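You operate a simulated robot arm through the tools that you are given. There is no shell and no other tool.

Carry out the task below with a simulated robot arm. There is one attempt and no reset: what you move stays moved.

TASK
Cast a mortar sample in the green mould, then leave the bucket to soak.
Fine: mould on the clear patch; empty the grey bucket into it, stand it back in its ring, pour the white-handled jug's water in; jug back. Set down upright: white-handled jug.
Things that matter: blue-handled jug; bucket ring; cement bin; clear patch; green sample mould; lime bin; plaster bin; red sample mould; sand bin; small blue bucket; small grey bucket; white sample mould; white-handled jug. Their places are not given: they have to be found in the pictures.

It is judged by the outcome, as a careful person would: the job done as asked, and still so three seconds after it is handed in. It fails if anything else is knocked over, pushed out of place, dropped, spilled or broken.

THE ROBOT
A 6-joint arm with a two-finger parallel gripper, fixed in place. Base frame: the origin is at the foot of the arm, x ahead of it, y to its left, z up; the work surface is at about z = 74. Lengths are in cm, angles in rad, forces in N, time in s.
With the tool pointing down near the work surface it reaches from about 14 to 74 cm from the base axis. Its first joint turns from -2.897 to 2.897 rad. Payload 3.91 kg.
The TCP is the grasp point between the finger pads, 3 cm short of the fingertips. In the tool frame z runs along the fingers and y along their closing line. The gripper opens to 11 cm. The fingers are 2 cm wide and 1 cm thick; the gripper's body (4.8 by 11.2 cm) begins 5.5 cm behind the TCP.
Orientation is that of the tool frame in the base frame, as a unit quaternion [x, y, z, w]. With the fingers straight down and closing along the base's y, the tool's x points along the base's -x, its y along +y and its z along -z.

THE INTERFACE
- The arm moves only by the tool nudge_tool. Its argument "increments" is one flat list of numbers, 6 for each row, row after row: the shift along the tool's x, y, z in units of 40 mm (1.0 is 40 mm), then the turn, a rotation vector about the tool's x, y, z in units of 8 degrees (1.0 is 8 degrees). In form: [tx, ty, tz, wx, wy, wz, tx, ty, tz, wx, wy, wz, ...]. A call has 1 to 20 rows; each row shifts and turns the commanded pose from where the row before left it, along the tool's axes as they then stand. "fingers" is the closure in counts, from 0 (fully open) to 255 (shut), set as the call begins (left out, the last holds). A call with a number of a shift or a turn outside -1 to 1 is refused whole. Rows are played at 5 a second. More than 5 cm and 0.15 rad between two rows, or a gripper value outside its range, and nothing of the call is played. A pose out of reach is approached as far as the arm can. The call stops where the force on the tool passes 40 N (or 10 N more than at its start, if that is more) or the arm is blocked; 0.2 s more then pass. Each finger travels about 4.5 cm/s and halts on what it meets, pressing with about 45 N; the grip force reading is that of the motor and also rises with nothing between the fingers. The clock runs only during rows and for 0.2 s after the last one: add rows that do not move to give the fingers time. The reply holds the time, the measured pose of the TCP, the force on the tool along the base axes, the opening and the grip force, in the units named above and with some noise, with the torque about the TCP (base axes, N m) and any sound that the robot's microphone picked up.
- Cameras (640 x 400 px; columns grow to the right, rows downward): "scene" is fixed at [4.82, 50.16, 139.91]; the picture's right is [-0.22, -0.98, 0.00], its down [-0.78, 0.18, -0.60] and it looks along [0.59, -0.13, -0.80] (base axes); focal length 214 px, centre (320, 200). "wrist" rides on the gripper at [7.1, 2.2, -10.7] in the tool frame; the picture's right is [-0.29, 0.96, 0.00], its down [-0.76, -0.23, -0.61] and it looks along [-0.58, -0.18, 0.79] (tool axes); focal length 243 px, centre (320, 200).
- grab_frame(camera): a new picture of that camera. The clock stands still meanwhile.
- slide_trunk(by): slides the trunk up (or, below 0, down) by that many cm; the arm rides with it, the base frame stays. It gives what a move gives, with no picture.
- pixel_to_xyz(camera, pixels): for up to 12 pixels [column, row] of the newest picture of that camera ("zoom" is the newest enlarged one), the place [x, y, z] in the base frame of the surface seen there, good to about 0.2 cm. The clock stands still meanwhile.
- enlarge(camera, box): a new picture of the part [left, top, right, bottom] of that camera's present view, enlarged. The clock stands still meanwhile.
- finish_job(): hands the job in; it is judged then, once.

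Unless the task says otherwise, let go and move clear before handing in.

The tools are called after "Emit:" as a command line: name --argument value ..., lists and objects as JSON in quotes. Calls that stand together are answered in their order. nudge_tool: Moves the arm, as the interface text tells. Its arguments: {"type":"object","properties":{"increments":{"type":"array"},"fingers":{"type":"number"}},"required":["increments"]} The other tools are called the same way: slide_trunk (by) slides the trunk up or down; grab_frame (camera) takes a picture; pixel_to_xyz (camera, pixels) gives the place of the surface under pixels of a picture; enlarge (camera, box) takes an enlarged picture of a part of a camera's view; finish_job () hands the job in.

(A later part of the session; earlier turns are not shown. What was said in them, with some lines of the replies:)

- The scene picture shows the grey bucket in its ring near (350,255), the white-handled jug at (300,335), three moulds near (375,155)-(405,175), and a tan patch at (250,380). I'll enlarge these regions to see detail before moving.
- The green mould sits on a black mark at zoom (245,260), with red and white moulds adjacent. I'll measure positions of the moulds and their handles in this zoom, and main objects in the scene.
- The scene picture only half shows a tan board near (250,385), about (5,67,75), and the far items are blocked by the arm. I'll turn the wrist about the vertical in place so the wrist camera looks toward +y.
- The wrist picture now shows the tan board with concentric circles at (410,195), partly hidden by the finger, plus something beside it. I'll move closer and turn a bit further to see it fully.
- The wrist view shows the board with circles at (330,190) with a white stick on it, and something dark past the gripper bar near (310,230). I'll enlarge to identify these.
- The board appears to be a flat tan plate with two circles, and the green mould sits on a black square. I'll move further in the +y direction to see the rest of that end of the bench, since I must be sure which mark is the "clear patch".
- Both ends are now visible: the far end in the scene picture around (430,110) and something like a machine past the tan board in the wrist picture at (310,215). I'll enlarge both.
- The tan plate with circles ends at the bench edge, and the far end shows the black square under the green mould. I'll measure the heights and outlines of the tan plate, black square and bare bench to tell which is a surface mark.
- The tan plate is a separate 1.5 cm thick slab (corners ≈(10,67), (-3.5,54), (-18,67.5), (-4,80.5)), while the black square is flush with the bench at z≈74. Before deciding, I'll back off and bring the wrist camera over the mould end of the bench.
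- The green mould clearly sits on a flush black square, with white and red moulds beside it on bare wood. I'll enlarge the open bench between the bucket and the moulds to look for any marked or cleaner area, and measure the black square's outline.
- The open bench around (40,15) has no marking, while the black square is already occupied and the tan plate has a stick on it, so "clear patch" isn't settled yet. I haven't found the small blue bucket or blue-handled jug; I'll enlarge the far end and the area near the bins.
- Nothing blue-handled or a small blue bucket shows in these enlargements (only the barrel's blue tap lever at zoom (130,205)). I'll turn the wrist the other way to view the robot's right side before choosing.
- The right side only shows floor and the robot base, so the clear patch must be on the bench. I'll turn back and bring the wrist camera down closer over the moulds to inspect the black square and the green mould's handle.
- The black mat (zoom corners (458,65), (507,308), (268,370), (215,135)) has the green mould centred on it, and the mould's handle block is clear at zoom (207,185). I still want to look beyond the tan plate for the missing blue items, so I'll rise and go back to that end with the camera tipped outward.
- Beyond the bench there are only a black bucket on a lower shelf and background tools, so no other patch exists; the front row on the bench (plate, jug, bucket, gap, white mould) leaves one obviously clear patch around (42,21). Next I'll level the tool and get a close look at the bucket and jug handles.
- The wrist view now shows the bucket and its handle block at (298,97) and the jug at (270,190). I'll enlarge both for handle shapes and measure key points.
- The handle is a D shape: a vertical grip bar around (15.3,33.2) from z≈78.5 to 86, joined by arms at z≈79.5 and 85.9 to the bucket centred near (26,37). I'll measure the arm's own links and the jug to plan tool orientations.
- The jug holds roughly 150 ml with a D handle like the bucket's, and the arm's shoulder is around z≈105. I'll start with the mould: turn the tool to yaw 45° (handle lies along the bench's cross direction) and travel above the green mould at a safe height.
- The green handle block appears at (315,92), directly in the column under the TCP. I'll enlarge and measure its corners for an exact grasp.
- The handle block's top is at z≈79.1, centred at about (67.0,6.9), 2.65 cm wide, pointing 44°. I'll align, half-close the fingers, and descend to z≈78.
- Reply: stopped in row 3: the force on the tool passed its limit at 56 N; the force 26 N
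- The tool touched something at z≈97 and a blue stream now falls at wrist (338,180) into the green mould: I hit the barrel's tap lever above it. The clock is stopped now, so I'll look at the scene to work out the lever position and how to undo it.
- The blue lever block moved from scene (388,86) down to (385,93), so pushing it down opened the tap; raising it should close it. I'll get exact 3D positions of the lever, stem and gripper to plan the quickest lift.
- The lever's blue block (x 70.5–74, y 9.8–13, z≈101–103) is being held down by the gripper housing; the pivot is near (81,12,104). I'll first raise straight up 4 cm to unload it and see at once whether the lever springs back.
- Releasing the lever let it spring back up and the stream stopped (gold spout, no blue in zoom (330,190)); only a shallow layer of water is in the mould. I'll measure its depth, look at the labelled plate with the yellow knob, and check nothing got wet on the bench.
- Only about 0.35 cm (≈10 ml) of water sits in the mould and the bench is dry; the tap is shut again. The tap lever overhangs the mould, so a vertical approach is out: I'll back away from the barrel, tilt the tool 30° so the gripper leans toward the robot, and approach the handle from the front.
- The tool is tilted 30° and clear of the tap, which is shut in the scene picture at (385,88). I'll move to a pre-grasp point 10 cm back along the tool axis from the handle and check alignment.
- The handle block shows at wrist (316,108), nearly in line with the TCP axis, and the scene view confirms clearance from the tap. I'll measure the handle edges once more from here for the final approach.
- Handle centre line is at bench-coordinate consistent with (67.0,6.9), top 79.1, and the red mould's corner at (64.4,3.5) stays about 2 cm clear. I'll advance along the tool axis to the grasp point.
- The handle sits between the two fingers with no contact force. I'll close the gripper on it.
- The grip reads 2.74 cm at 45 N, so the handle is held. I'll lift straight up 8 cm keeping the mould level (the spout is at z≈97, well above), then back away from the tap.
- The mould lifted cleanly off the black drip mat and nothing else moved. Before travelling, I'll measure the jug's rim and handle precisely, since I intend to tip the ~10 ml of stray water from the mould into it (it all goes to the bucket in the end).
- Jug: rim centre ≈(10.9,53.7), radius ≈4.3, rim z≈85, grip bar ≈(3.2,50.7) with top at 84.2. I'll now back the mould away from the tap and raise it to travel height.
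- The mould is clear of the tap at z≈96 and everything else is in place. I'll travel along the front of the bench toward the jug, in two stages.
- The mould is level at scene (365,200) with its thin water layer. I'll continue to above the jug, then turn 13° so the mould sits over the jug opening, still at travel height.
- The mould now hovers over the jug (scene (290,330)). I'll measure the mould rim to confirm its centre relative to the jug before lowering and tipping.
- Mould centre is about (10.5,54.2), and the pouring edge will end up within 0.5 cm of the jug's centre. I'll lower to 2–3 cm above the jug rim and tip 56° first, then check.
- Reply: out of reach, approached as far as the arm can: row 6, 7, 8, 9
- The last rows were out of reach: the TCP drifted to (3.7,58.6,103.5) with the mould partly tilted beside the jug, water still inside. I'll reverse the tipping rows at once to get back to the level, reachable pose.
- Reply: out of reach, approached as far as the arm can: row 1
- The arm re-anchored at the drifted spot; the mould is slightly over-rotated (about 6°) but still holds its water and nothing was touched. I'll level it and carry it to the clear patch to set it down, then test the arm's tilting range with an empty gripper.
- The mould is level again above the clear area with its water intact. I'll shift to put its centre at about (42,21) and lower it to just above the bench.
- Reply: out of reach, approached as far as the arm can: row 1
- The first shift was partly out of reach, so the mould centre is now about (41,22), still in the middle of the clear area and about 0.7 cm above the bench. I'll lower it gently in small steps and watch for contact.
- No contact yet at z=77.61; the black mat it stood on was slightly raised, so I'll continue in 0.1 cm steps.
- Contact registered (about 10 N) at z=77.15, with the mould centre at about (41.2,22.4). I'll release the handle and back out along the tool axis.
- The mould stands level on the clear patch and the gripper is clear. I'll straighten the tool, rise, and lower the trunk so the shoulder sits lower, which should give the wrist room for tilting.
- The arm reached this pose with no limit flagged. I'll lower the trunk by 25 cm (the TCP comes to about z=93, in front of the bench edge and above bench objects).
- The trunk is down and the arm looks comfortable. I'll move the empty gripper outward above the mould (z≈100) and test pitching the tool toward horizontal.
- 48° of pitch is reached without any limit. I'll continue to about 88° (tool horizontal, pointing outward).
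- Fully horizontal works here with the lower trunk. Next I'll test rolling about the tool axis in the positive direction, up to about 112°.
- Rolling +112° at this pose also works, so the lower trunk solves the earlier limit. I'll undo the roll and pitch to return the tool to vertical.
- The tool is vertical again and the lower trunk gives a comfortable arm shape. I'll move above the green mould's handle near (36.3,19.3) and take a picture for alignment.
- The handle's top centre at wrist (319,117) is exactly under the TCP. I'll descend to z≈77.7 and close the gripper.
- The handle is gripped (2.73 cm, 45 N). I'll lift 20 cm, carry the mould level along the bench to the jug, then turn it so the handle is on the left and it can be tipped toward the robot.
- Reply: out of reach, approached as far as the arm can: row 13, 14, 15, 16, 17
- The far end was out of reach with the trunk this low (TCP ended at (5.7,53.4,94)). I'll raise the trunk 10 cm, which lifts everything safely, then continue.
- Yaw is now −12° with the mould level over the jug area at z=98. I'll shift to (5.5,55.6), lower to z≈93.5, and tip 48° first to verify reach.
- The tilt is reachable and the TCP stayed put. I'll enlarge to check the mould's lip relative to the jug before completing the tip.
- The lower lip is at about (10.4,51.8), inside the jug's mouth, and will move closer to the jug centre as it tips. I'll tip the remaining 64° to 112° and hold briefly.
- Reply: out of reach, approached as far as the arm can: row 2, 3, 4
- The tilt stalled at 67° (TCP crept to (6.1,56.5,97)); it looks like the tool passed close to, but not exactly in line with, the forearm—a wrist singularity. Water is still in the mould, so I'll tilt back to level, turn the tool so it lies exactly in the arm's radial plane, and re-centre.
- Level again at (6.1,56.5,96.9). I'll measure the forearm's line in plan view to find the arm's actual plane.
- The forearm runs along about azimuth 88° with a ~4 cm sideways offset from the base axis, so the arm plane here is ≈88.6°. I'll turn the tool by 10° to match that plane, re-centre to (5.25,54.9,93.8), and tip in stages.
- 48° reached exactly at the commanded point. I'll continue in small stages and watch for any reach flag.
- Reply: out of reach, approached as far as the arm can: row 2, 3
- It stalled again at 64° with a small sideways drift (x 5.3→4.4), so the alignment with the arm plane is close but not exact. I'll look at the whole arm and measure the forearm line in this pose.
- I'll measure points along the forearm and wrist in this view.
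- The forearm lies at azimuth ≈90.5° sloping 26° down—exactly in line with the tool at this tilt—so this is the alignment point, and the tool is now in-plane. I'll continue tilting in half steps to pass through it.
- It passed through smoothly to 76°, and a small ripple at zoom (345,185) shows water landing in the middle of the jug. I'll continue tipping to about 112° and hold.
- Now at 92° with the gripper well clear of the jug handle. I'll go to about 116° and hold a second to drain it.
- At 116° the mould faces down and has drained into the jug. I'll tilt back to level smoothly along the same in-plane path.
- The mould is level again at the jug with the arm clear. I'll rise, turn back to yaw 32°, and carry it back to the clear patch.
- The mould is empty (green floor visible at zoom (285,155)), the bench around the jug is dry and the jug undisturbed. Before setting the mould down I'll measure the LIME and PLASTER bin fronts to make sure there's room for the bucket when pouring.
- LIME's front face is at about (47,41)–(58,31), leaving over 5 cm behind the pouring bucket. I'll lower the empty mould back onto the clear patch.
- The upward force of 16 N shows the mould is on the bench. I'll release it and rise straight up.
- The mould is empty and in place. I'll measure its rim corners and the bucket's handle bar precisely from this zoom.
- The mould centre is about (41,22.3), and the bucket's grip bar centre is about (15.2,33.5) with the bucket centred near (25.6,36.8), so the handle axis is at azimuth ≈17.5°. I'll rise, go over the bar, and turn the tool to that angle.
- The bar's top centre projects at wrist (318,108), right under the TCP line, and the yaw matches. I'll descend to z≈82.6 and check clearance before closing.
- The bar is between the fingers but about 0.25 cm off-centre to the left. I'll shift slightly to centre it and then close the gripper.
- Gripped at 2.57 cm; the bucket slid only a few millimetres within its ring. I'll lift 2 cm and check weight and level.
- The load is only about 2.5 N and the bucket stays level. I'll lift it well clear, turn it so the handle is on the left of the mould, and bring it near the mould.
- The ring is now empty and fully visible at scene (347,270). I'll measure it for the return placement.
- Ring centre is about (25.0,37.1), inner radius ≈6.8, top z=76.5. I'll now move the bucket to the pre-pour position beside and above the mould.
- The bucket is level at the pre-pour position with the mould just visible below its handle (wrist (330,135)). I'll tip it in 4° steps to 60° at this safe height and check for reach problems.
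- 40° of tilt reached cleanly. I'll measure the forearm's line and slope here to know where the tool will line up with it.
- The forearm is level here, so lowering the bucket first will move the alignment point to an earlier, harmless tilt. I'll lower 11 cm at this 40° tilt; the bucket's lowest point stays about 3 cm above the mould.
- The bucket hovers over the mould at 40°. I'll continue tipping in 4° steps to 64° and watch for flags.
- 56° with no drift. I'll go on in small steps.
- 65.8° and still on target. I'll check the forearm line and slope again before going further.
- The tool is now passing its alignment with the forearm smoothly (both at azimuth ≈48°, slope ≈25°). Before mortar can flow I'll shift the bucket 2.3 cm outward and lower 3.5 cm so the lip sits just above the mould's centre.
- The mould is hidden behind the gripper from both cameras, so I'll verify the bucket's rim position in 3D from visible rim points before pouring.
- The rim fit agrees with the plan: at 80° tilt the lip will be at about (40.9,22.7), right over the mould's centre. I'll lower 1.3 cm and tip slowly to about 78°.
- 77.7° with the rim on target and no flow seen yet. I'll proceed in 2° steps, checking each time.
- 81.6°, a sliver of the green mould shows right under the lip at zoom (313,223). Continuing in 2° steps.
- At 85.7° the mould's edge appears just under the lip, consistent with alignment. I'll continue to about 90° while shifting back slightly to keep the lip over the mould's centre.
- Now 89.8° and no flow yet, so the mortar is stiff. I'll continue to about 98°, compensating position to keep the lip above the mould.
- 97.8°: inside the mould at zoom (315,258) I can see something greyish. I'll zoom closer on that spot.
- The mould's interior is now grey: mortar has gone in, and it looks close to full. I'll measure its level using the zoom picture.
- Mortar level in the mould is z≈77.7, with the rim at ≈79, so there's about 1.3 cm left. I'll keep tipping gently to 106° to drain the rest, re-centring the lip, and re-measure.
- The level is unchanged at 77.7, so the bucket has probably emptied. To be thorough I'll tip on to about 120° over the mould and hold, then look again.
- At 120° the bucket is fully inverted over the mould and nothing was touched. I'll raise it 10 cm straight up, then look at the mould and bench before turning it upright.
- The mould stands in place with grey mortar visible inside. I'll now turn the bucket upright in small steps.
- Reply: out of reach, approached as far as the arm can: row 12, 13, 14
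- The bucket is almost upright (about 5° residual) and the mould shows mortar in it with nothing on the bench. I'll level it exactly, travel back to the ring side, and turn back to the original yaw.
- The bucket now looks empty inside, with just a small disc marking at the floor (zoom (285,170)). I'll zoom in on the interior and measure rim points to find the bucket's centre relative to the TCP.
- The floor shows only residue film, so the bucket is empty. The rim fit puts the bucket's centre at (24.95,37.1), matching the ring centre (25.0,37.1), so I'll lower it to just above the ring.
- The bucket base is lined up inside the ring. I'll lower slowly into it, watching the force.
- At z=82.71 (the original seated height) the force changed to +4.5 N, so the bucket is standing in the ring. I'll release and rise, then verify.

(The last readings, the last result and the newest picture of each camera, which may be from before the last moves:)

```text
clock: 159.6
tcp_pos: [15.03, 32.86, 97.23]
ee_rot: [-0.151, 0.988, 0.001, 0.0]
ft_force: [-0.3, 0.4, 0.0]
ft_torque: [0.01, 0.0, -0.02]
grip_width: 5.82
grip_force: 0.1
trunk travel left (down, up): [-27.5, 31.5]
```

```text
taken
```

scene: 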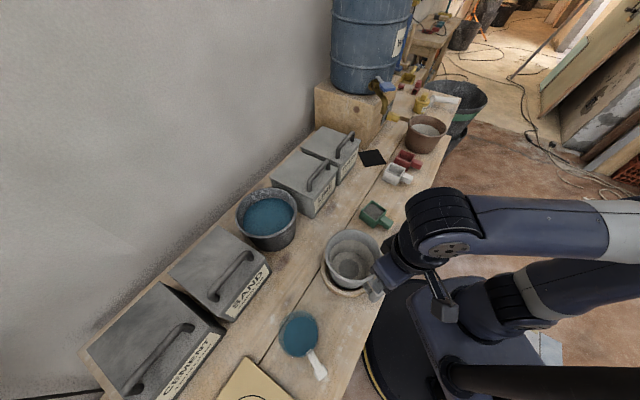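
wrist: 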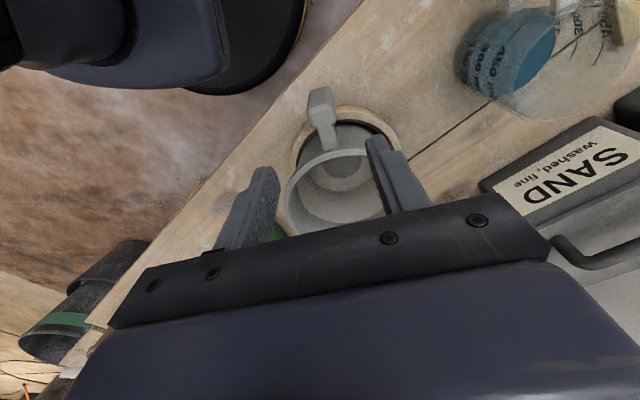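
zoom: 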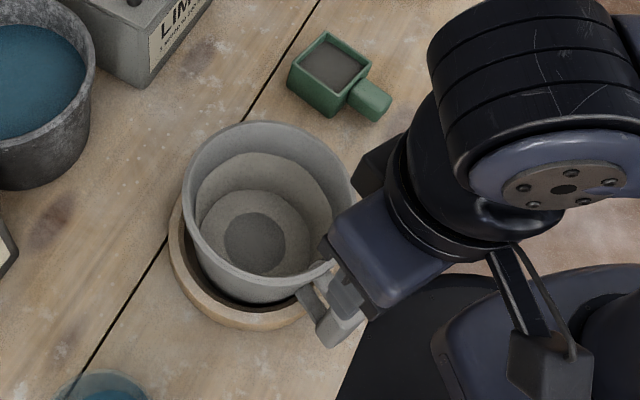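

The bucket is back in its ring and the mould holds mortar; nothing else has moved. Next is the white-handled jug: I'll move above its grip bar near (3.2,50.7) and take a close look.

Emit:
nudge_tool --increments '[0, 0, -0.8, 0, 0, 0, 0.247, 0.855, 0, 0, 0, 0, 0.247, 0.855, 0, 0, 0, 0, 0.247, 0.855, 0, 0, 0, 0, 0.247, 0.855, 0, 0, 0, 0, 0.247, 0.855, 0, 0, 0, 0, 0.247, 0.855, 0, 0, 0, -0.49]'

Emit:
grab_frame --camera "wrist"

Emit:
grab_frame --camera "scene"

```text
clock: 161.2
tcp_pos: [3.12, 50.88, 100.43]
ee_rot: [-0.184, 0.983, 0.002, 0.0]
ft_force: [0.5, 0.0, -0.2]
ft_torque: [0.04, 0.02, 0.02]
grip_width: 5.81
grip_force: 0.0
trunk travel left (down, up): [-27.5, 31.5]
```

```text
taken
```

wrist: 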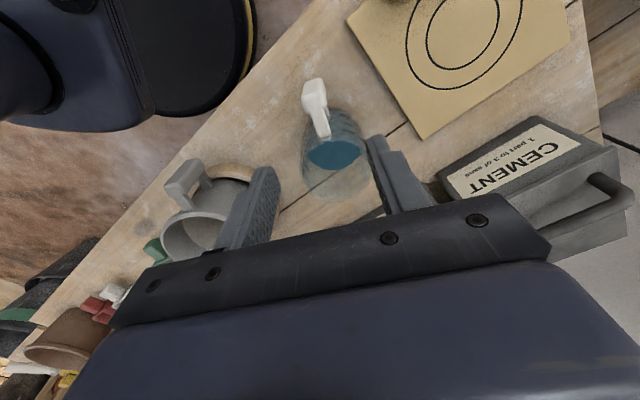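

```text
taken
```

scene: 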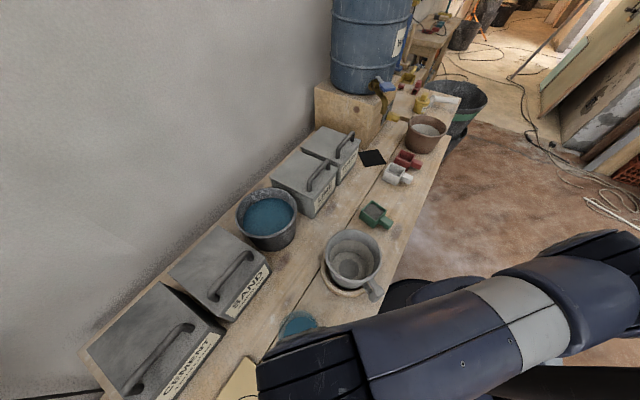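

Emit:
enlarge --camera "wrist" --box '[270, 60, 400, 220]'

Emit:
pixel_to_xyz --camera "wrist" --pixels '[[314, 88], [307, 90], [322, 84], [308, 102], [325, 100], [317, 103], [318, 115], [324, 128], [313, 82], [316, 96], [320, 120]]'

```text
2.50 times, centred on (335, 140) of wrist
```

zoom: 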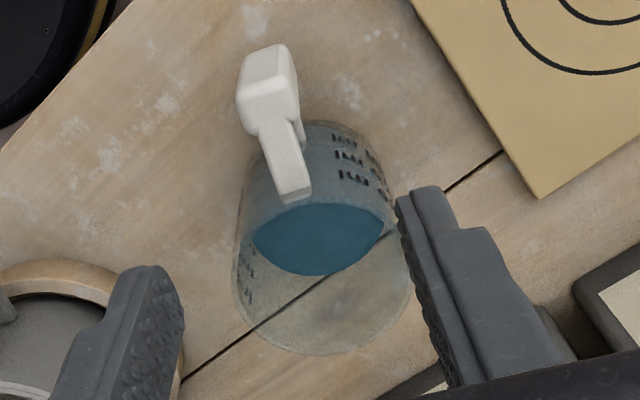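

```text
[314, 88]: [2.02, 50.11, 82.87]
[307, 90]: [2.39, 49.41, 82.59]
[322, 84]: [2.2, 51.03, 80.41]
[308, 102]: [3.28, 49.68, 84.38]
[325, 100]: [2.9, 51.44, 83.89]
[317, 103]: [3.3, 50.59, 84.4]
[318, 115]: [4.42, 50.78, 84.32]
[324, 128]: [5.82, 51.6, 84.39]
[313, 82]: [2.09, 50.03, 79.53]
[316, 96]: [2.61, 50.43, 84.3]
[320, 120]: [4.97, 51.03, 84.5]
```

The grip bar's top centre is at about (3.3,50.35,84.4), roughly 0.5 cm to the side of the TCP. I'll correct, descend to z≈81, and check the fingers straddle the bar.

Emit:
nudge_tool --increments '[0.005, -0.14, 0, 0, 0, 0, 0, 0, 0.81, 0, 0, 0, 0, 0, 0.81, 0, 0, 0, 0, 0, 0.81, 0, 0, 0, 0, 0, 0.81, 0, 0, 0, 0, 0, 0.81, 0, 0, 0, 0, 0, 0.81, 0, 0, 0]'

Emit:
enlarge --camera "wrist" --box '[240, 60, 420, 240]'

Emit:
enlarge --camera "scene" --box '[240, 280, 360, 400]'

```text
clock: 162.8
tcp_pos: [3.33, 50.39, 80.86]
ee_rot: [-0.185, 0.983, 0.002, 0.001]
ft_force: [0.5, -0.1, -0.8]
ft_torque: [-0.02, -0.03, 0.03]
grip_width: 5.83
grip_force: 0.1
trunk travel left (down, up): [-27.5, 31.5]
```

```text
2.22 times, centred on (330, 150) of wrist
```

zoom: 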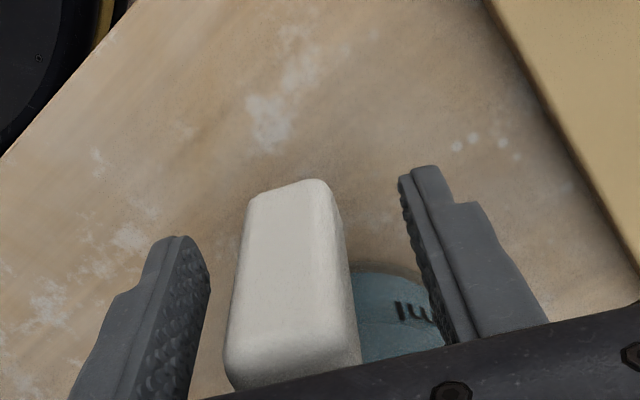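

```text
3.33 times, centred on (300, 340) of scene
```

zoom: 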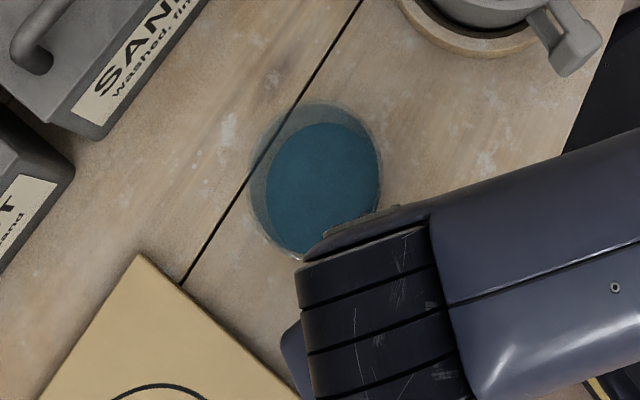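

The bar sits between the fingers, about 0.15 cm off-centre. I'll nudge to centre and close.

Emit:
nudge_tool --increments '[0, -0.04, 0, 0, 0, 0, 0, 0, 0, 0, 0, 0]'

Emit:
nudge_tool --increments '[0, 0, 0, 0, 0, 0, 0, 0, 0, 0, 0, 0, 0, 0, 0, 0, 0, 0, 0, 0, 0, 0, 0, 0, 0, 0, 0, 0, 0, 0]' --fingers 255

Emit:
enlarge --camera "wrist" --box '[240, 60, 420, 240]'

Emit:
enlarge --camera "scene" --box '[240, 280, 360, 400]'

```text
clock: 163.4
tcp_pos: [3.47, 50.22, 80.91]
ee_rot: [-0.185, 0.983, 0.001, 0.001]
ft_force: [0.1, 1.4, 0.2]
ft_torque: [-0.01, 0.02, 0.03]
grip_width: 5.83
grip_force: 0.1
trunk travel left (down, up): [-27.5, 31.5]
```

```text
clock: 164.6
tcp_pos: [3.4, 50.23, 80.84]
ee_rot: [-0.185, 0.983, 0.001, 0.001]
ft_force: [-0.6, 0.6, 0.7]
ft_torque: [-0.02, -0.06, 0.07]
grip_width: 2.55
grip_force: 45.4
trunk travel left (down, up): [-27.5, 31.5]
```

```text
2.22 times, centred on (330, 150) of wrist
```

zoom: 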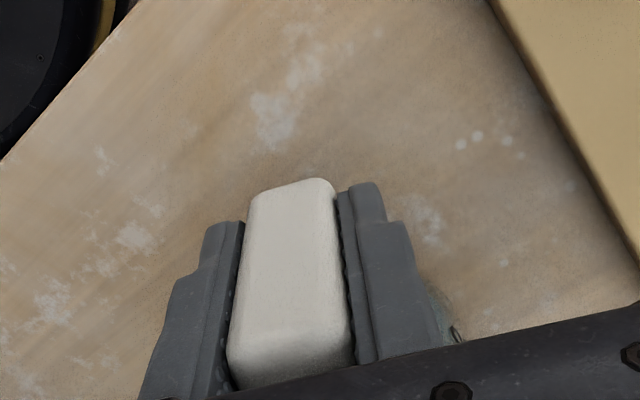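

```text
3.33 times, centred on (300, 340) of scene
```

zoom: 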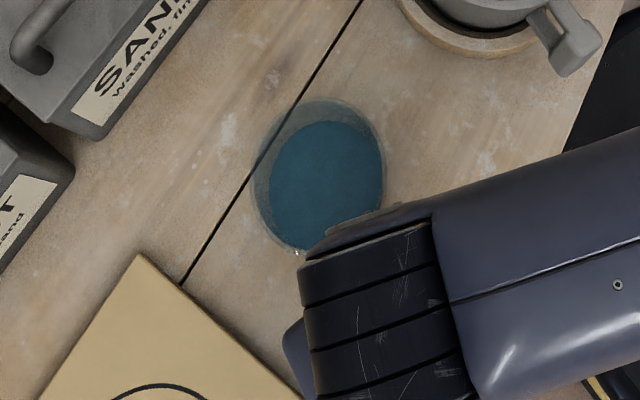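

The jug's handle is gripped at 2.55 cm. I'll lift it 21 cm keeping it level, then turn it so the handle is on the left and the jug can tip toward the robot over the bucket.

Emit:
nudge_tool --increments '[0, 0, -0.25, 0, 0, 0, 0, 0, -0.5, 0, 0, 0, 0, 0, -0.75, 0, 0, 0, 0, 0, -0.75, 0, 0, 0, 0, 0, -0.75, 0, 0, 0, 0, 0, -0.75, 0, 0, 0, 0, 0, -0.75, 0, 0, 0, 0, 0, -0.75, 0, 0, 0]'

Emit:
grab_frame --camera "scene"

```text
clock: 166.4
tcp_pos: [3.13, 50.11, 101.93]
ee_rot: [-0.185, 0.983, 0.001, 0.001]
ft_force: [0.4, 0.1, -1.4]
ft_torque: [-0.03, 0.08, 0.01]
grip_width: 2.57
grip_force: 45.3
trunk travel left (down, up): [-27.5, 31.5]
```

```text
taken
```

scene: 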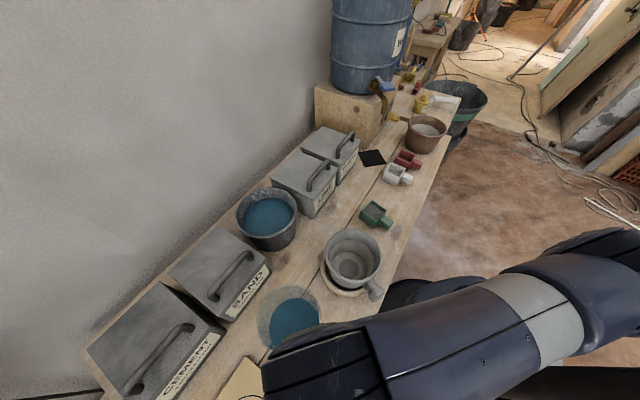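

The jug lifted level at scene (288,320). I'll turn it 35° and move it to the pre-pour point left of the bucket.

Emit:
nudge_tool --increments '[0, 0, 0, 0, 0, 0.4, 0, 0, 0, 0, 0, 0.67, 0, 0, 0, 0, 0, 0.67, 0, 0, 0, 0, 0, 0.67, 0, 0, 0, 0, 0, 0.67, 0, 0, 0, 0, 0, 0.67, 0, 0, 0, 0, 0, 0.66, -0.4, -0.06, 0, 0, 0, 0, -0.65, -0.11, 0, 0, 0, 0, -0.65, -0.11, 0, 0, 0, 0, -0.65, -0.11, 0, 0, 0, 0, -0.65, -0.11, 0, 0, 0, 0, -0.47, -0.08, 0, 0, 0, 0]'

Emit:
grab_frame --camera "scene"

Emit:
enlarge --camera "scene" --box '[280, 200, 420, 340]'

```text
clock: 169.2
tcp_pos: [16.33, 44.45, 101.78]
ee_rot: [0.122, 0.993, 0.001, 0.0]
ft_force: [0.1, -0.5, -1.0]
ft_torque: [0.04, 0.09, 0.0]
grip_width: 2.55
grip_force: 45.4
trunk travel left (down, up): [-27.5, 31.5]
```

```text
taken
```

scene: 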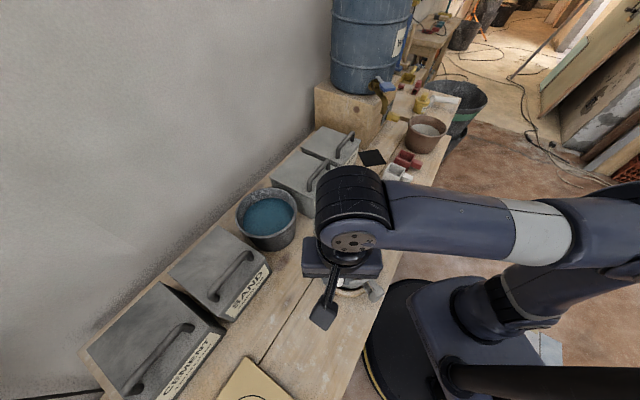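

```text
2.86 times, centred on (350, 270) of scene
```

zoom: 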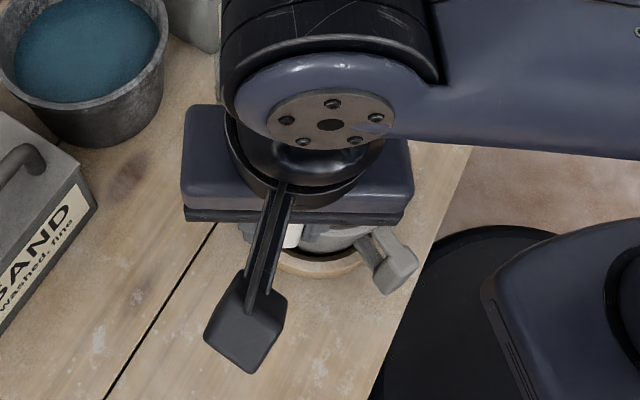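

The jug is level over the bucket (mostly hidden behind the gripper). I'll check the forearm's plan line against my tool azimuth of 76° before tipping.

Emit:
pixel_to_xyz --camera "scene" --pixels '[[420, 190], [420, 245], [460, 195], [460, 250], [500, 200], [500, 255], [540, 205], [540, 258], [350, 210], [352, 243], [325, 315], [345, 270]]'

Emit:
grab_frame --camera "wrist"

```text
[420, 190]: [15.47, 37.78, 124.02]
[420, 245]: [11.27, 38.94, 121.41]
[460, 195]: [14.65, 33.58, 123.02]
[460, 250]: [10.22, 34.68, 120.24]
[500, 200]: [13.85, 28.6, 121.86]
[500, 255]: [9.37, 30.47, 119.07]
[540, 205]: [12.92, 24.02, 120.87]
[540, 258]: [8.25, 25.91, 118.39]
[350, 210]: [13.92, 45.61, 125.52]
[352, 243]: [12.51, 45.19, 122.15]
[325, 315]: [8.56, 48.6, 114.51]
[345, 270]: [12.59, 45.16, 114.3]
```

```text
taken
```

wrist: 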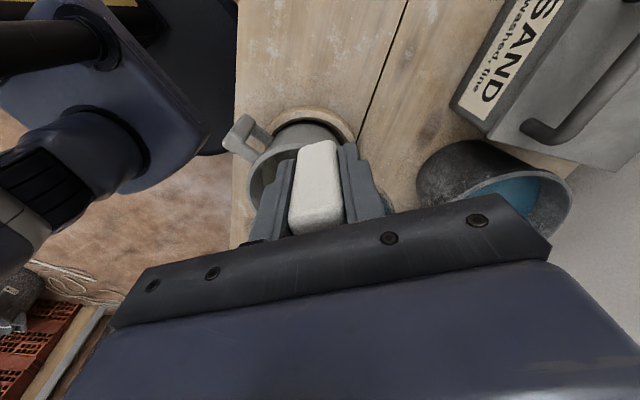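

The forearm azimuth (≈77°) agrees with the tool's 76°. I'll lower to z≈97.5 (2.9 cm clearance over the bucket rim through the whole tip) and tip in 4° steps to 48°.

Emit:
nudge_tool --increments '[0, 0, 0.53, 0, 0, 0, 0, 0, 0.53, 0, 0, 0, 0, 0, 0, -0.5, 0, 0, 0, 0, 0, -0.5, 0, 0, 0, 0, 0, -0.5, 0, 0, 0, 0, 0, -0.5, 0, 0, 0, 0, 0, -0.5, 0, 0, 0, 0, 0, -0.5, 0, 0, 0, 0, 0, -0.5, 0, 0, 0, 0, 0, -0.5, 0, 0, 0, 0, 0, -0.5, 0, 0, 0, 0, 0, -0.5, 0, 0, 0, 0, 0, -0.5, 0, 0]'

Emit:
grab_frame --camera "scene"

Emit:
enlarge --camera "scene" --box '[290, 190, 410, 310]'

```text
clock: 172.0
tcp_pos: [16.19, 44.49, 97.67]
ee_rot: [0.113, 0.919, 0.374, 0.047]
ft_force: [0.0, 1.0, -0.9]
ft_torque: [0.02, 0.11, -0.02]
grip_width: 2.57
grip_force: 45.7
trunk travel left (down, up): [-27.5, 31.5]
```

```text
taken
```

scene: 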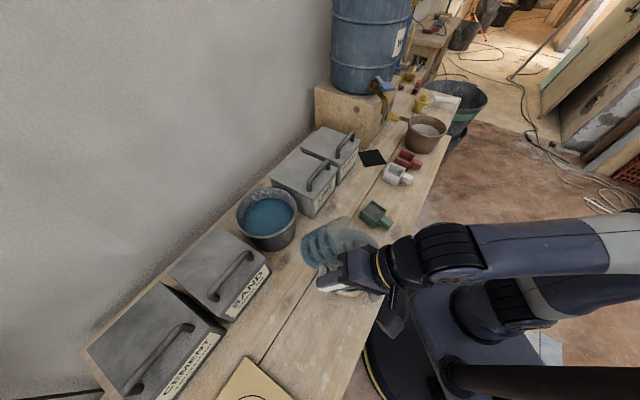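

```text
3.33 times, centred on (350, 250) of scene
```

zoom: 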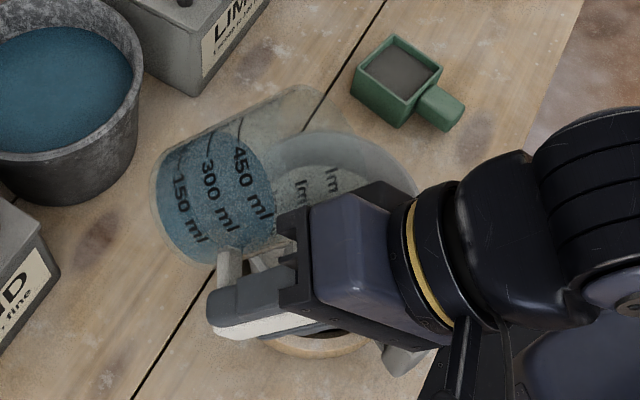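

At 44° the water is running toward the spout side; computed lip position (23,37) is well inside the bucket's mouth. I'll continue in small steps to about 58°.

Emit:
nudge_tool --increments '[0, 0, 0, -0.45, 0, 0, 0, 0, 0, -0.45, 0, 0, 0, 0, 0, -0.45, 0, 0, 0, 0, 0, -0.45, 0, 0]'

Emit:
enlarge --camera "scene" --box '[290, 190, 410, 310]'

```text
clock: 173.0
tcp_pos: [16.26, 44.55, 97.66]
ee_rot: [0.106, 0.865, 0.486, 0.059]
ft_force: [0.1, 0.1, -1.6]
ft_torque: [-0.01, 0.07, -0.01]
grip_width: 2.57
grip_force: 45.1
trunk travel left (down, up): [-27.5, 31.5]
```

```text
3.33 times, centred on (350, 250) of scene
```

zoom: 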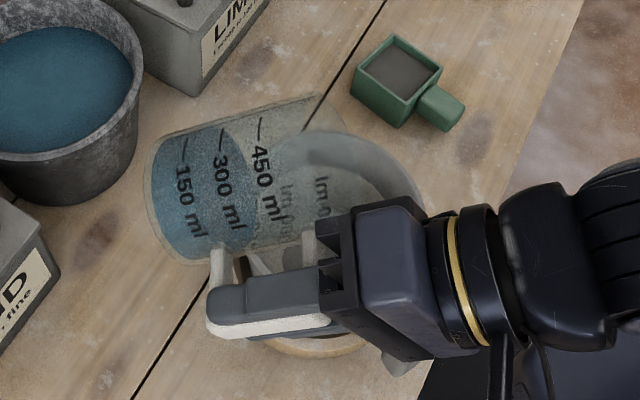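

58.6° with no drift and no flow yet. Continuing slowly.

Emit:
nudge_tool --increments '[0, 0, 0, -0.35, 0, 0, 0, 0, 0, -0.35, 0, 0, 0, 0, 0, -0.3, 0, 0]'

Emit:
enlarge --camera "scene" --box '[290, 190, 410, 310]'

```text
clock: 173.8
tcp_pos: [16.23, 44.32, 97.69]
ee_rot: [0.101, 0.83, 0.545, 0.066]
ft_force: [-0.6, 0.0, -1.0]
ft_torque: [0.0, 0.11, 0.01]
grip_width: 2.56
grip_force: 45.1
trunk travel left (down, up): [-27.5, 31.5]
```

```text
3.33 times, centred on (350, 250) of scene
```

zoom: 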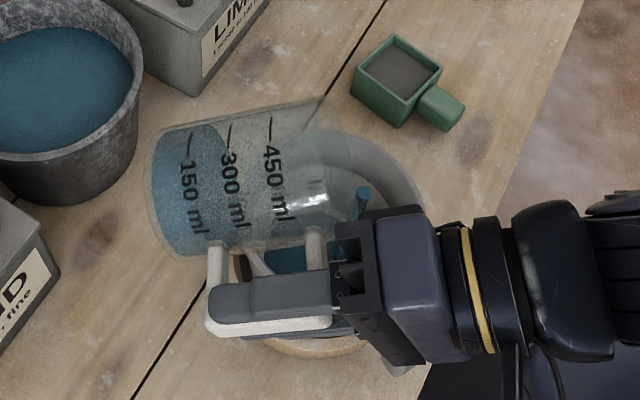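

Water is now pouring: the stream shows at zoom (360,200) falling inside the bucket, and blue is collecting in it at (290,258). I'll continue tipping slowly.

Emit:
nudge_tool --increments '[0, 0, 0, -0.25, 0, 0, 0, 0, 0, -0.25, 0, 0, 0, 0, 0, -0.25, 0, 0, 0, 0, 0, -0.25, 0, 0]'

Emit:
enlarge --camera "scene" --box '[290, 190, 410, 310]'

```text
clock: 174.8
tcp_pos: [15.56, 44.54, 97.87]
ee_rot: [0.089, 0.813, 0.573, 0.055]
ft_force: [0.0, 0.1, -1.9]
ft_torque: [-0.04, 0.1, 0.02]
grip_width: 2.58
grip_force: 44.7
out of reach, approached as far as the arm can: row 2, 3, 4
trunk travel left (down, up): [-27.5, 31.5]
```

```text
3.33 times, centred on (350, 250) of scene
```

zoom: 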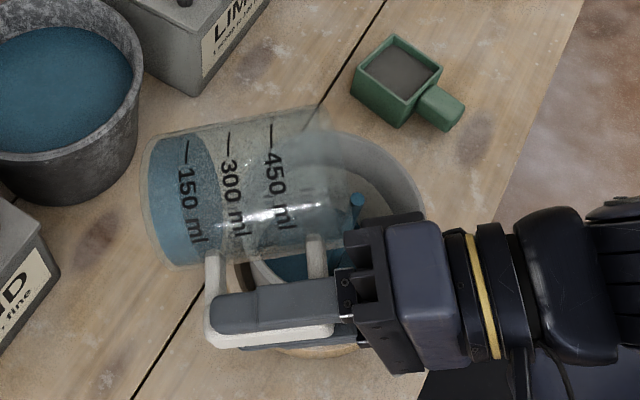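

The alignment point caused a small drift (0.7 cm left), but the stream still lands well inside the bucket. I'll continue with small steps to pass through it.

Emit:
nudge_tool --increments '[0, 0, 0, -0.25, 0, 0, 0, 0, 0, -0.25, 0, 0, 0, 0, 0, -0.25, 0, 0]'

Emit:
enlarge --camera "scene" --box '[290, 190, 410, 310]'

```text
clock: 175.6
tcp_pos: [15.58, 44.58, 97.85]
ee_rot: [0.086, 0.782, 0.614, 0.06]
ft_force: [-0.3, -0.6, -1.1]
ft_torque: [-0.02, 0.12, -0.03]
grip_width: 2.54
grip_force: 44.7
trunk travel left (down, up): [-27.5, 31.5]
```

```text
3.33 times, centred on (350, 250) of scene
```

zoom: 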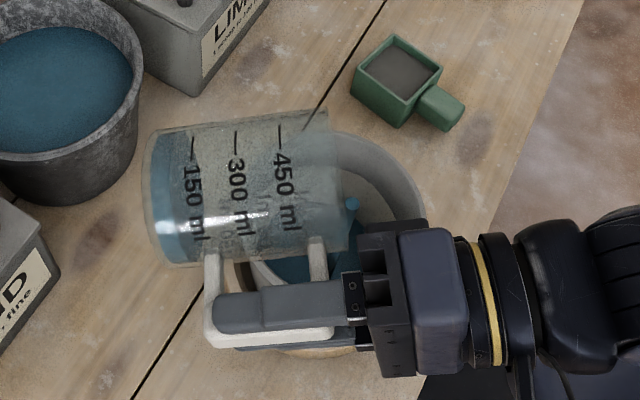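

Passed the alignment point at 76° with no more drift; the stream still lands in the bucket. I'll keep tipping to about 92°.

Emit:
nudge_tool --increments '[0, 0, 0, -0.4, 0, 0, 0, 0, 0, -0.4, 0, 0, 0, 0, 0, -0.4, 0, 0, 0, 0, 0, -0.4, 0, 0, 0, 0, 0, -0.4, 0, 0]'

Emit:
enlarge --camera "scene" --box '[290, 190, 410, 310]'

```text
clock: 176.8
tcp_pos: [15.55, 44.6, 97.8]
ee_rot: [0.076, 0.689, 0.718, 0.071]
ft_force: [0.5, -0.3, -1.4]
ft_torque: [-0.08, 0.08, 0.0]
grip_width: 2.54
grip_force: 45.5
trunk travel left (down, up): [-27.5, 31.5]
```

```text
3.33 times, centred on (350, 250) of scene
```

zoom: 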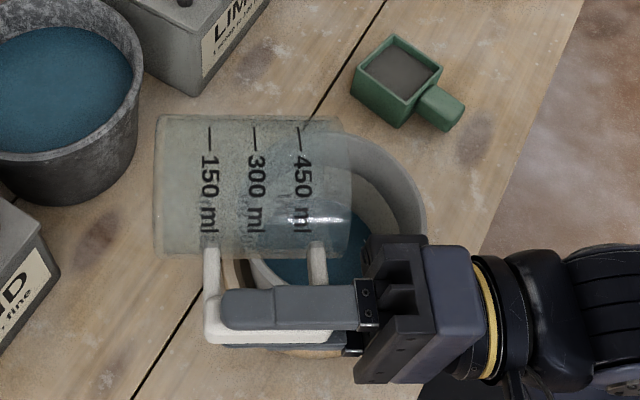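

At 92° the jug looks empty and the bucket holds the water. I'll tip to about 108° and hold to drain the last drops.

Emit:
nudge_tool --increments '[0, 0, 0, -0.5, 0, 0, 0, 0, 0, -0.5, 0, 0, 0, 0, 0, -0.5, 0, 0, 0, 0, 0, -0.5, 0, 0, 0, 0, 0, 0, 0, 0, 0, 0, 0, 0, 0, 0, 0, 0, 0, 0, 0, 0, 0, 0, 0, 0, 0, 0, 0, 0, 0, 0, 0, 0]'

Emit:
enlarge --camera "scene" --box '[290, 190, 410, 310]'

```text
clock: 178.8
tcp_pos: [15.58, 44.66, 97.72]
ee_rot: [0.066, 0.582, 0.806, 0.08]
ft_force: [-0.5, -0.6, -1.0]
ft_torque: [-0.01, 0.09, 0.03]
grip_width: 2.55
grip_force: 45.2
trunk travel left (down, up): [-27.5, 31.5]
```

```text
3.33 times, centred on (350, 250) of scene
```

zoom: 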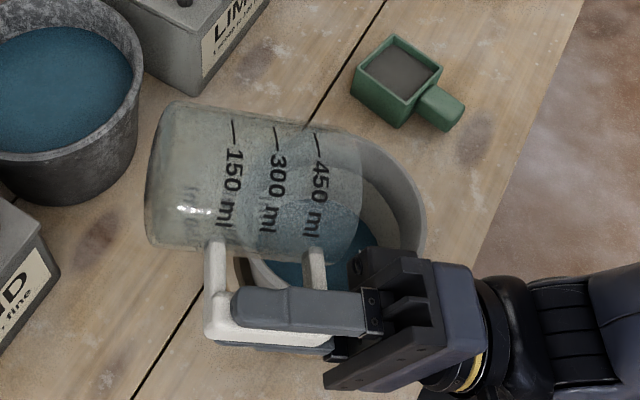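

The jug is empty. I'll tilt it back upright in small steps.

Emit:
nudge_tool --increments '[0, 0, 0, 0.5, 0, 0, 0, 0, 0, 0.5, 0, 0, 0, 0, 0, 0.5, 0, 0, 0, 0, 0, 0.5, 0, 0, 0, 0, 0, 0.4, 0, 0, 0, 0, 0, 0.4, 0, 0, 0, 0, 0, 0.4, 0, 0, 0, 0, 0, 0.4, 0, 0, 0, 0, 0, 0.3, 0, 0, 0, 0, 0, 0.3, 0, 0, 0, 0, 0, 0.3, 0, 0, 0, 0, 0, 0.3, 0, 0, 0, 0, 0, 0.3, 0, 0, 0, 0, 0, 0.4, 0, 0, 0, 0, 0, 0.4, 0, 0]'

Emit:
enlarge --camera "scene" --box '[290, 190, 410, 310]'

```text
clock: 182.0
tcp_pos: [15.57, 44.68, 97.93]
ee_rot: [0.092, 0.857, 0.505, 0.046]
ft_force: [0.1, -0.5, -1.4]
ft_torque: [-0.05, 0.12, 0.02]
grip_width: 2.55
grip_force: 44.8
trunk travel left (down, up): [-27.5, 31.5]
```

```text
3.33 times, centred on (350, 250) of scene
```

zoom: 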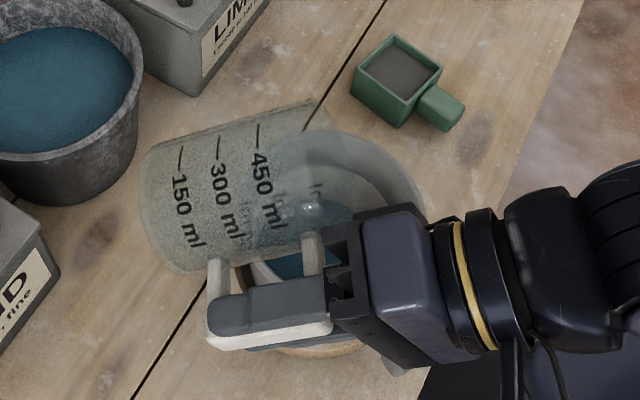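

Crossed back cleanly to 61°. I'll bring it fully upright now.

Emit:
nudge_tool --increments '[0, 0, 0, 0.6, 0, 0, 0, 0, 0, 0.6, 0, 0, 0, 0, 0, 0.6, 0, 0, 0, 0, 0, 0.6, 0, 0, 0, 0, 0, 0.6, 0, 0, 0, 0, 0, 0.6, 0, 0, 0, 0, 0, 0.6, 0, 0, 0, 0, 0, 0.6, 0, 0, 0, 0, 0, 0.6, 0, 0, 0, 0, 0, 0.6, 0, 0, 0, 0, 0, 0.6, 0, 0, 0, 0, 0, 0.6, 0, 0, 0, 0, 0, 0.41, 0, 0]'

Emit:
grab_frame --camera "scene"

```text
clock: 184.8
tcp_pos: [15.62, 44.65, 97.87]
ee_rot: [0.105, 0.994, 0.001, -0.007]
ft_force: [0.2, -0.6, -0.7]
ft_torque: [0.0, 0.12, -0.01]
grip_width: 2.59
grip_force: 44.9
trunk travel left (down, up): [-27.5, 31.5]
```

```text
taken
```

scene: 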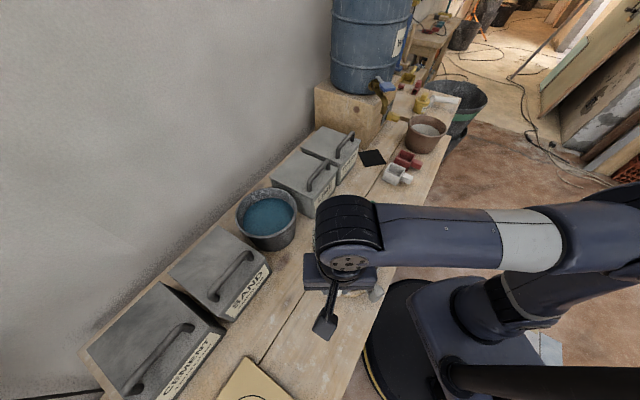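

The jug is upright and only 0.8° off level. I'll raise it, carry it back to its original place, and turn it back to its original yaw at height.

Emit:
nudge_tool --increments '[0, 0, -0.5, 0, -0.1, 0, 0, 0, -0.53, 0, 0, 0, 0.4, 0.09, 0, 0, 0, 0, 0.6, 0.136, 0, 0, 0, 0, 0.6, 0.136, 0, 0, 0, 0, 0.6, 0.136, 0, 0, 0, 0, 0.6, 0.136, 0, 0, 0, 0, 0.5, 0.116, 0, 0, 0, 0, 0, 0, 0, 0, 0, -0.6, 0, 0, 0, 0, 0, -0.7, 0, 0, 0, 0, 0, -0.7, 0, 0, 0, 0, 0, -0.7, 0, 0, 0, 0, 0, -0.75, 0, 0, 0, 0, 0, -0.72]'

Emit:
grab_frame --camera "scene"

Emit:
enlarge --camera "scene" --box '[290, 190, 410, 310]'

```text
clock: 187.8
tcp_pos: [3.25, 50.21, 101.91]
ee_rot: [-0.187, 0.982, 0.002, 0.001]
ft_force: [0.1, -0.1, -1.6]
ft_torque: [-0.03, 0.07, -0.02]
grip_width: 2.54
grip_force: 45.3
trunk travel left (down, up): [-27.5, 31.5]
```

```text
taken
```

scene: 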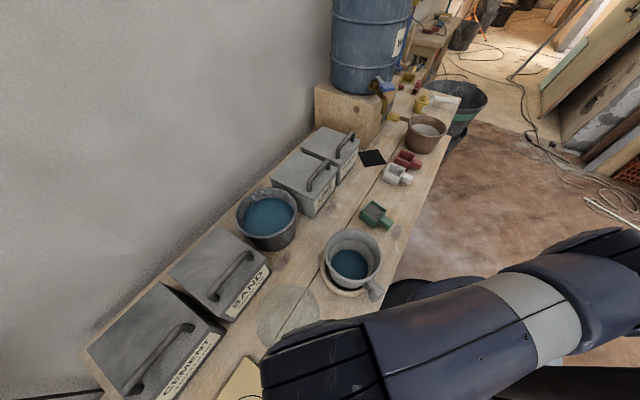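

```text
3.33 times, centred on (350, 250) of scene
```

zoom: 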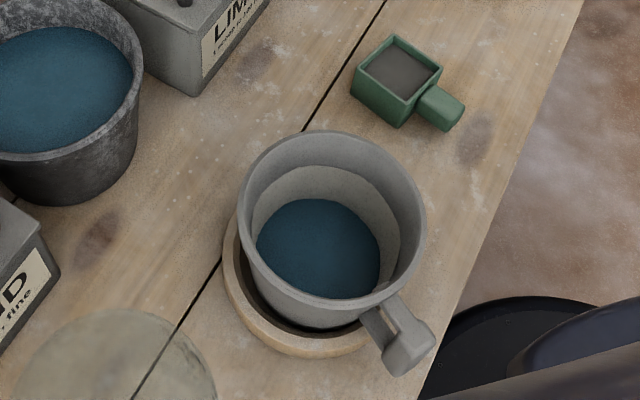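

The bucket stands in its ring with the water in it and the bench is dry around it. I'll lower the empty jug onto its original spot.

Emit:
nudge_tool --increments '[0, 0, 0.5, 0, 0, 0, 0, 0, 0.75, 0, 0, 0, 0, 0, 0.75, 0, 0, 0, 0, 0, 0.75, 0, 0, 0, 0, 0, 0.75, 0, 0, 0, 0, 0, 0.75, 0, 0, 0, 0, 0, 0.5, 0, 0, 0, 0, 0, 0.25, 0, 0, 0]'

Emit:
nudge_tool --increments '[0, 0, 0.06, 0, 0, 0, 0, 0, 0.05, 0, 0, 0, 0, 0, 0.05, 0, 0, 0]'

```text
clock: 189.6
tcp_pos: [3.29, 50.54, 81.87]
ee_rot: [-0.186, 0.983, 0.001, 0.001]
ft_force: [0.3, -0.6, -0.7]
ft_torque: [-0.06, 0.05, 0.01]
grip_width: 2.55
grip_force: 45.2
trunk travel left (down, up): [-27.5, 31.5]
```

```text
clock: 190.4
tcp_pos: [3.32, 50.33, 81.2]
ee_rot: [-0.186, 0.983, 0.002, 0.002]
ft_force: [0.0, -0.1, -1.5]
ft_torque: [-0.02, 0.09, 0.0]
grip_width: 2.56
grip_force: 45.1
trunk travel left (down, up): [-27.5, 31.5]
```

Emit:
nudge_tool --increments '[0, 0, 0.03, 0, 0, 0, 0, 0, 0.03, 0, 0, 0, 0, 0, 0.02, 0, 0, 0, 0, 0, 0, 0, 0, 0]'

```text
clock: 191.4
tcp_pos: [3.36, 50.3, 80.87]
ee_rot: [-0.186, 0.983, 0.002, 0.002]
ft_force: [-0.3, -0.1, -1.3]
ft_torque: [-0.05, 0.04, 0.0]
grip_width: 2.55
grip_force: 45.2
trunk travel left (down, up): [-27.5, 31.5]
```

Emit:
nudge_tool --increments '[0, 0, 0.02, 0, 0, 0, 0, 0, 0.015, 0, 0, 0, 0, 0, 0, 0, 0, 0]'

```text
clock: 192.2
tcp_pos: [3.38, 50.26, 80.91]
ee_rot: [-0.185, 0.983, 0.003, 0.001]
ft_force: [1.1, -0.1, 5.4]
ft_torque: [-0.05, -0.47, 0.02]
grip_width: 2.57
grip_force: 44.9
trunk travel left (down, up): [-27.5, 31.5]
```

The force rose to +5.4 N, so the jug is on the bench at its original spot. I'll release it and rise clear.

Emit:
nudge_tool --increments '[0, 0, 0, 0, 0, 0, 0, 0, 0, 0, 0, 0, 0, 0, 0, 0, 0, 0, 0, 0, 0, 0, 0, 0]' --fingers 120

Emit:
nudge_tool --increments '[0, 0, -0.3, 0, 0, 0, 0, 0, -0.7, 0, 0, 0, 0, 0, -0.8, 0, 0, 0, 0, 0, -0.8, 0, 0, 0, 0, 0, -0.8, 0, 0, 0, 0, 0, -0.8, 0, 0, 0]'

Emit:
grab_frame --camera "wrist"

Emit:
enlarge --camera "wrist" --box '[250, 50, 420, 230]'

```text
clock: 193.2
tcp_pos: [3.28, 50.28, 80.83]
ee_rot: [-0.186, 0.982, 0.002, 0.002]
ft_force: [0.4, 1.2, 0.1]
ft_torque: [0.01, -0.02, -0.02]
grip_width: 5.82
grip_force: 0.0
trunk travel left (down, up): [-27.5, 31.5]
```

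```text
clock: 194.6
tcp_pos: [3.2, 50.18, 97.71]
ee_rot: [-0.186, 0.983, 0.002, 0.001]
ft_force: [0.7, -0.8, -0.2]
ft_torque: [-0.03, 0.0, 0.01]
grip_width: 5.81
grip_force: 0.1
trunk travel left (down, up): [-27.5, 31.5]
```

```text
taken
```

wrist: 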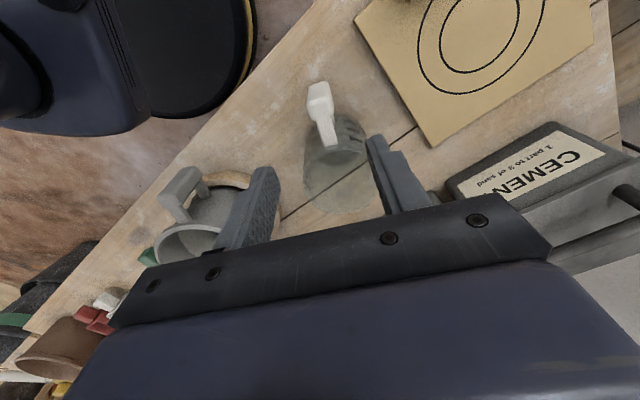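

```text
2.22 times, centred on (335, 140) of wrist
```

zoom: 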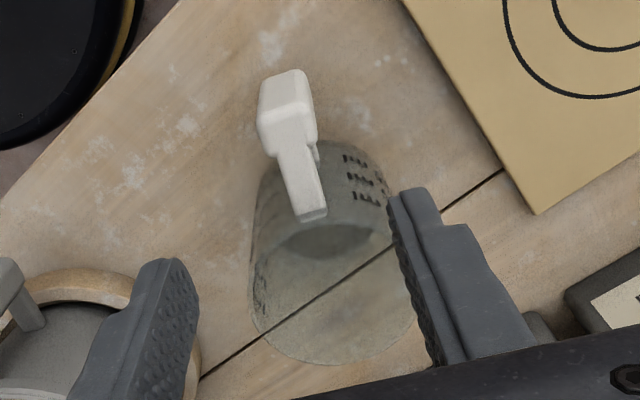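

The jug stands upright on its spot, empty. I'll rise and move the arm away from the bench objects to get a full view for a final check.

Emit:
nudge_tool --increments '[0, 0, -0.8, 0, 0, 0, 0, 0, -0.8, 0, 0, 0, -0.172, -0.815, 0, 0, 0, 0, -0.172, -0.815, 0, 0, 0, 0, -0.172, -0.815, 0, 0, 0, 0, -0.172, -0.815, 0, 0, 0, 0, -0.172, -0.815, 0, 0, 0, 0, -0.172, -0.815, 0, 0, 0, 0, -0.172, -0.815, 0, 0, 0, 0, -0.172, -0.815, 0, 0, 0, 0, -0.172, -0.815, 0, 0, 0, 0, -0.172, -0.815, 0, 0, 0, 0, -0.172, -0.815, 0, 0, 0, 0, -0.172, -0.815, 0, 0, 0, 0, -0.172, -0.815, 0, 0, 0, 0]'

Emit:
grab_frame --camera "scene"

Emit:
enlarge --camera "scene" --box '[240, 180, 420, 390]'

Emit:
enlarge --camera "scene" --box '[340, 60, 480, 240]'

```text
clock: 197.8
tcp_pos: [27.01, 13.92, 103.96]
ee_rot: [-0.187, 0.982, 0.002, 0.002]
ft_force: [0.2, -0.9, -0.7]
ft_torque: [0.0, 0.04, -0.01]
grip_width: 5.84
grip_force: 0.2
trunk travel left (down, up): [-27.5, 31.5]
```

```text
taken
```

scene: 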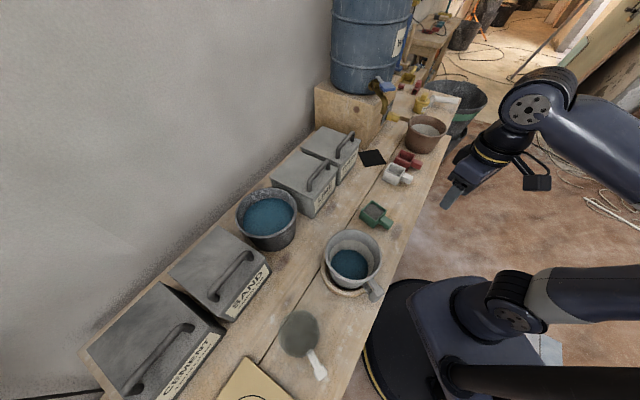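

```text
1.90 times, centred on (330, 285) of scene
```

zoom: 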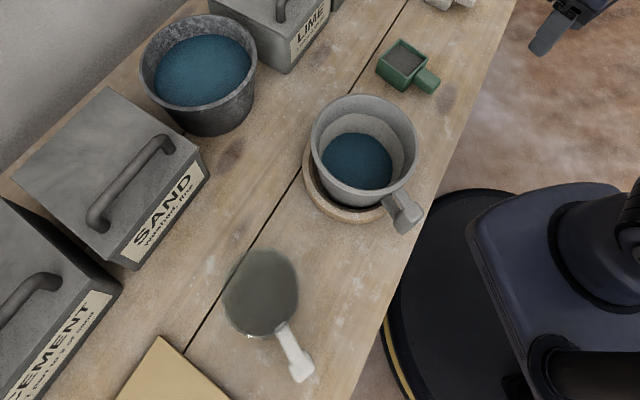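

```text
2.22 times, centred on (410, 150) of scene
```

zoom: 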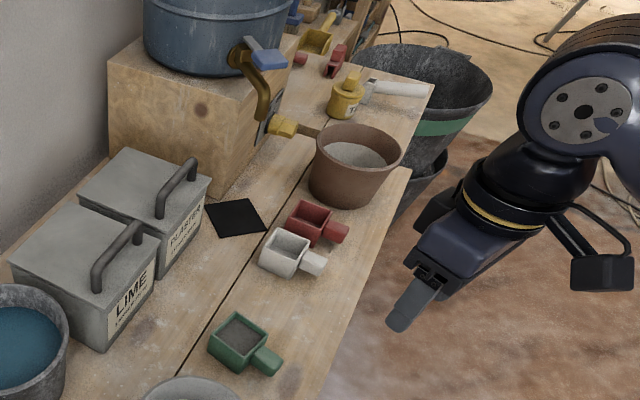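

Everything looks in order: bucket with water in its ring, empty jug upright in its place, mould with mortar on the clear patch, tap shut, others unmoved. I'll zoom in on the mould, ring and jug for spill checks and measure their positions.

Emit:
enlarge --camera "scene" --box '[345, 185, 405, 240]'

Emit:
enlarge --camera "scene" --box '[265, 215, 395, 390]'

Emit:
pixel_to_xyz --camera "scene" --pixels '[[373, 213], [349, 264], [300, 335], [319, 371], [313, 364], [385, 93], [373, 158], [395, 172], [408, 160], [427, 130], [322, 282], [340, 292]]'

```text
7.27 times, centred on (375, 212) of scene
```

zoom: 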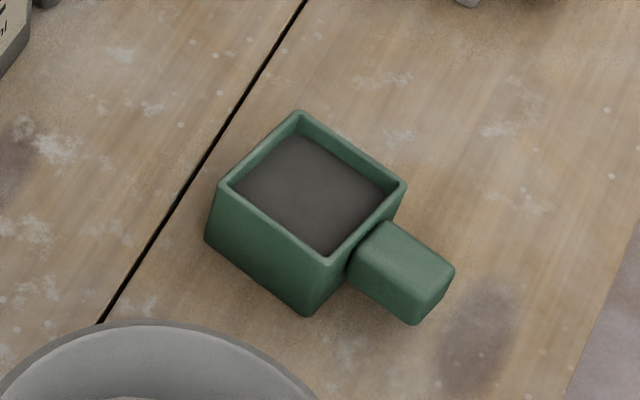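

```text
2.29 times, centred on (330, 302) of scene
```

zoom: 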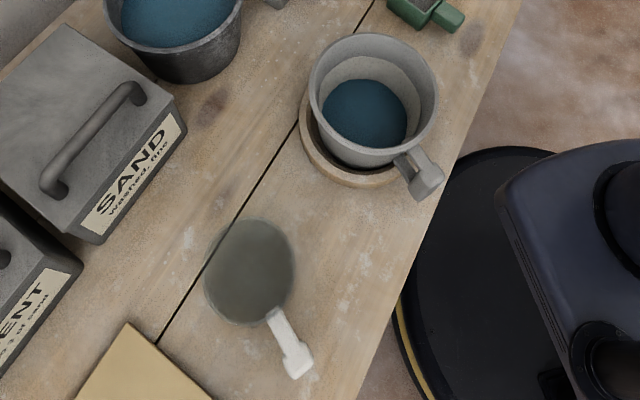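

```text
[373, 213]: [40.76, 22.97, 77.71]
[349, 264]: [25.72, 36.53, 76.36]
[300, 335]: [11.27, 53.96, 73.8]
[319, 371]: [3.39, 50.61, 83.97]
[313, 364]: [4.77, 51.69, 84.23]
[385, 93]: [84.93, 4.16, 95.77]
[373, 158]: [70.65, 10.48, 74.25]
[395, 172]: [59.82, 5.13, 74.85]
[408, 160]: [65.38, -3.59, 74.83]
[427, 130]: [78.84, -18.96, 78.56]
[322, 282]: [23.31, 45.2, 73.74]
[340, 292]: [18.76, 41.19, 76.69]
```

The close-ups show clean wood around the mould, ring and jug. The mortar sits at z≈77.7 inside the mould, the water is in the bucket in its ring, and the jug is upright at its original spot (bar at (3.4,50.6)). The gripper is empty and clear, so I'll hand the job in.

Emit:
finish_job

```text
The job is handed in.
```

I cast the mortar sample in the green mould and left the grey bucket soaking in its ring. One thing went wrong along the way. While reaching for the green mould I knocked the water barrel's tap lever, and about 10 ml of water ran into the mould before the lever sprang shut.

- **Stray water:** I tipped it into the white-handled jug before casting, so it ended up in the bucket with the rest. None reached the bench.
- **Green mould:** It stands on the open stretch of bench between the bucket ring and the white mould, at about (41, 22). Mortar fills it to within about 1.3 cm of the rim.
- **Clear patch:** Nothing on the bench is marked as the "clear patch". I took it to be the only empty stretch there. The black mat under the tap and the tan board with circles were the other candidates, and I ruled them out.
- **Grey bucket:** It was emptied into the mould, with only a residue film left inside. It is back in its ring with the jug's water in it.
- **White-handled jug:** It is empty and upright, back where it started.
- **Everything else:** In the final pictures the bins, the other moulds, the tap and the other objects look as they did at the start. I never found the small blue bucket or the blue-handled jug in any picture.
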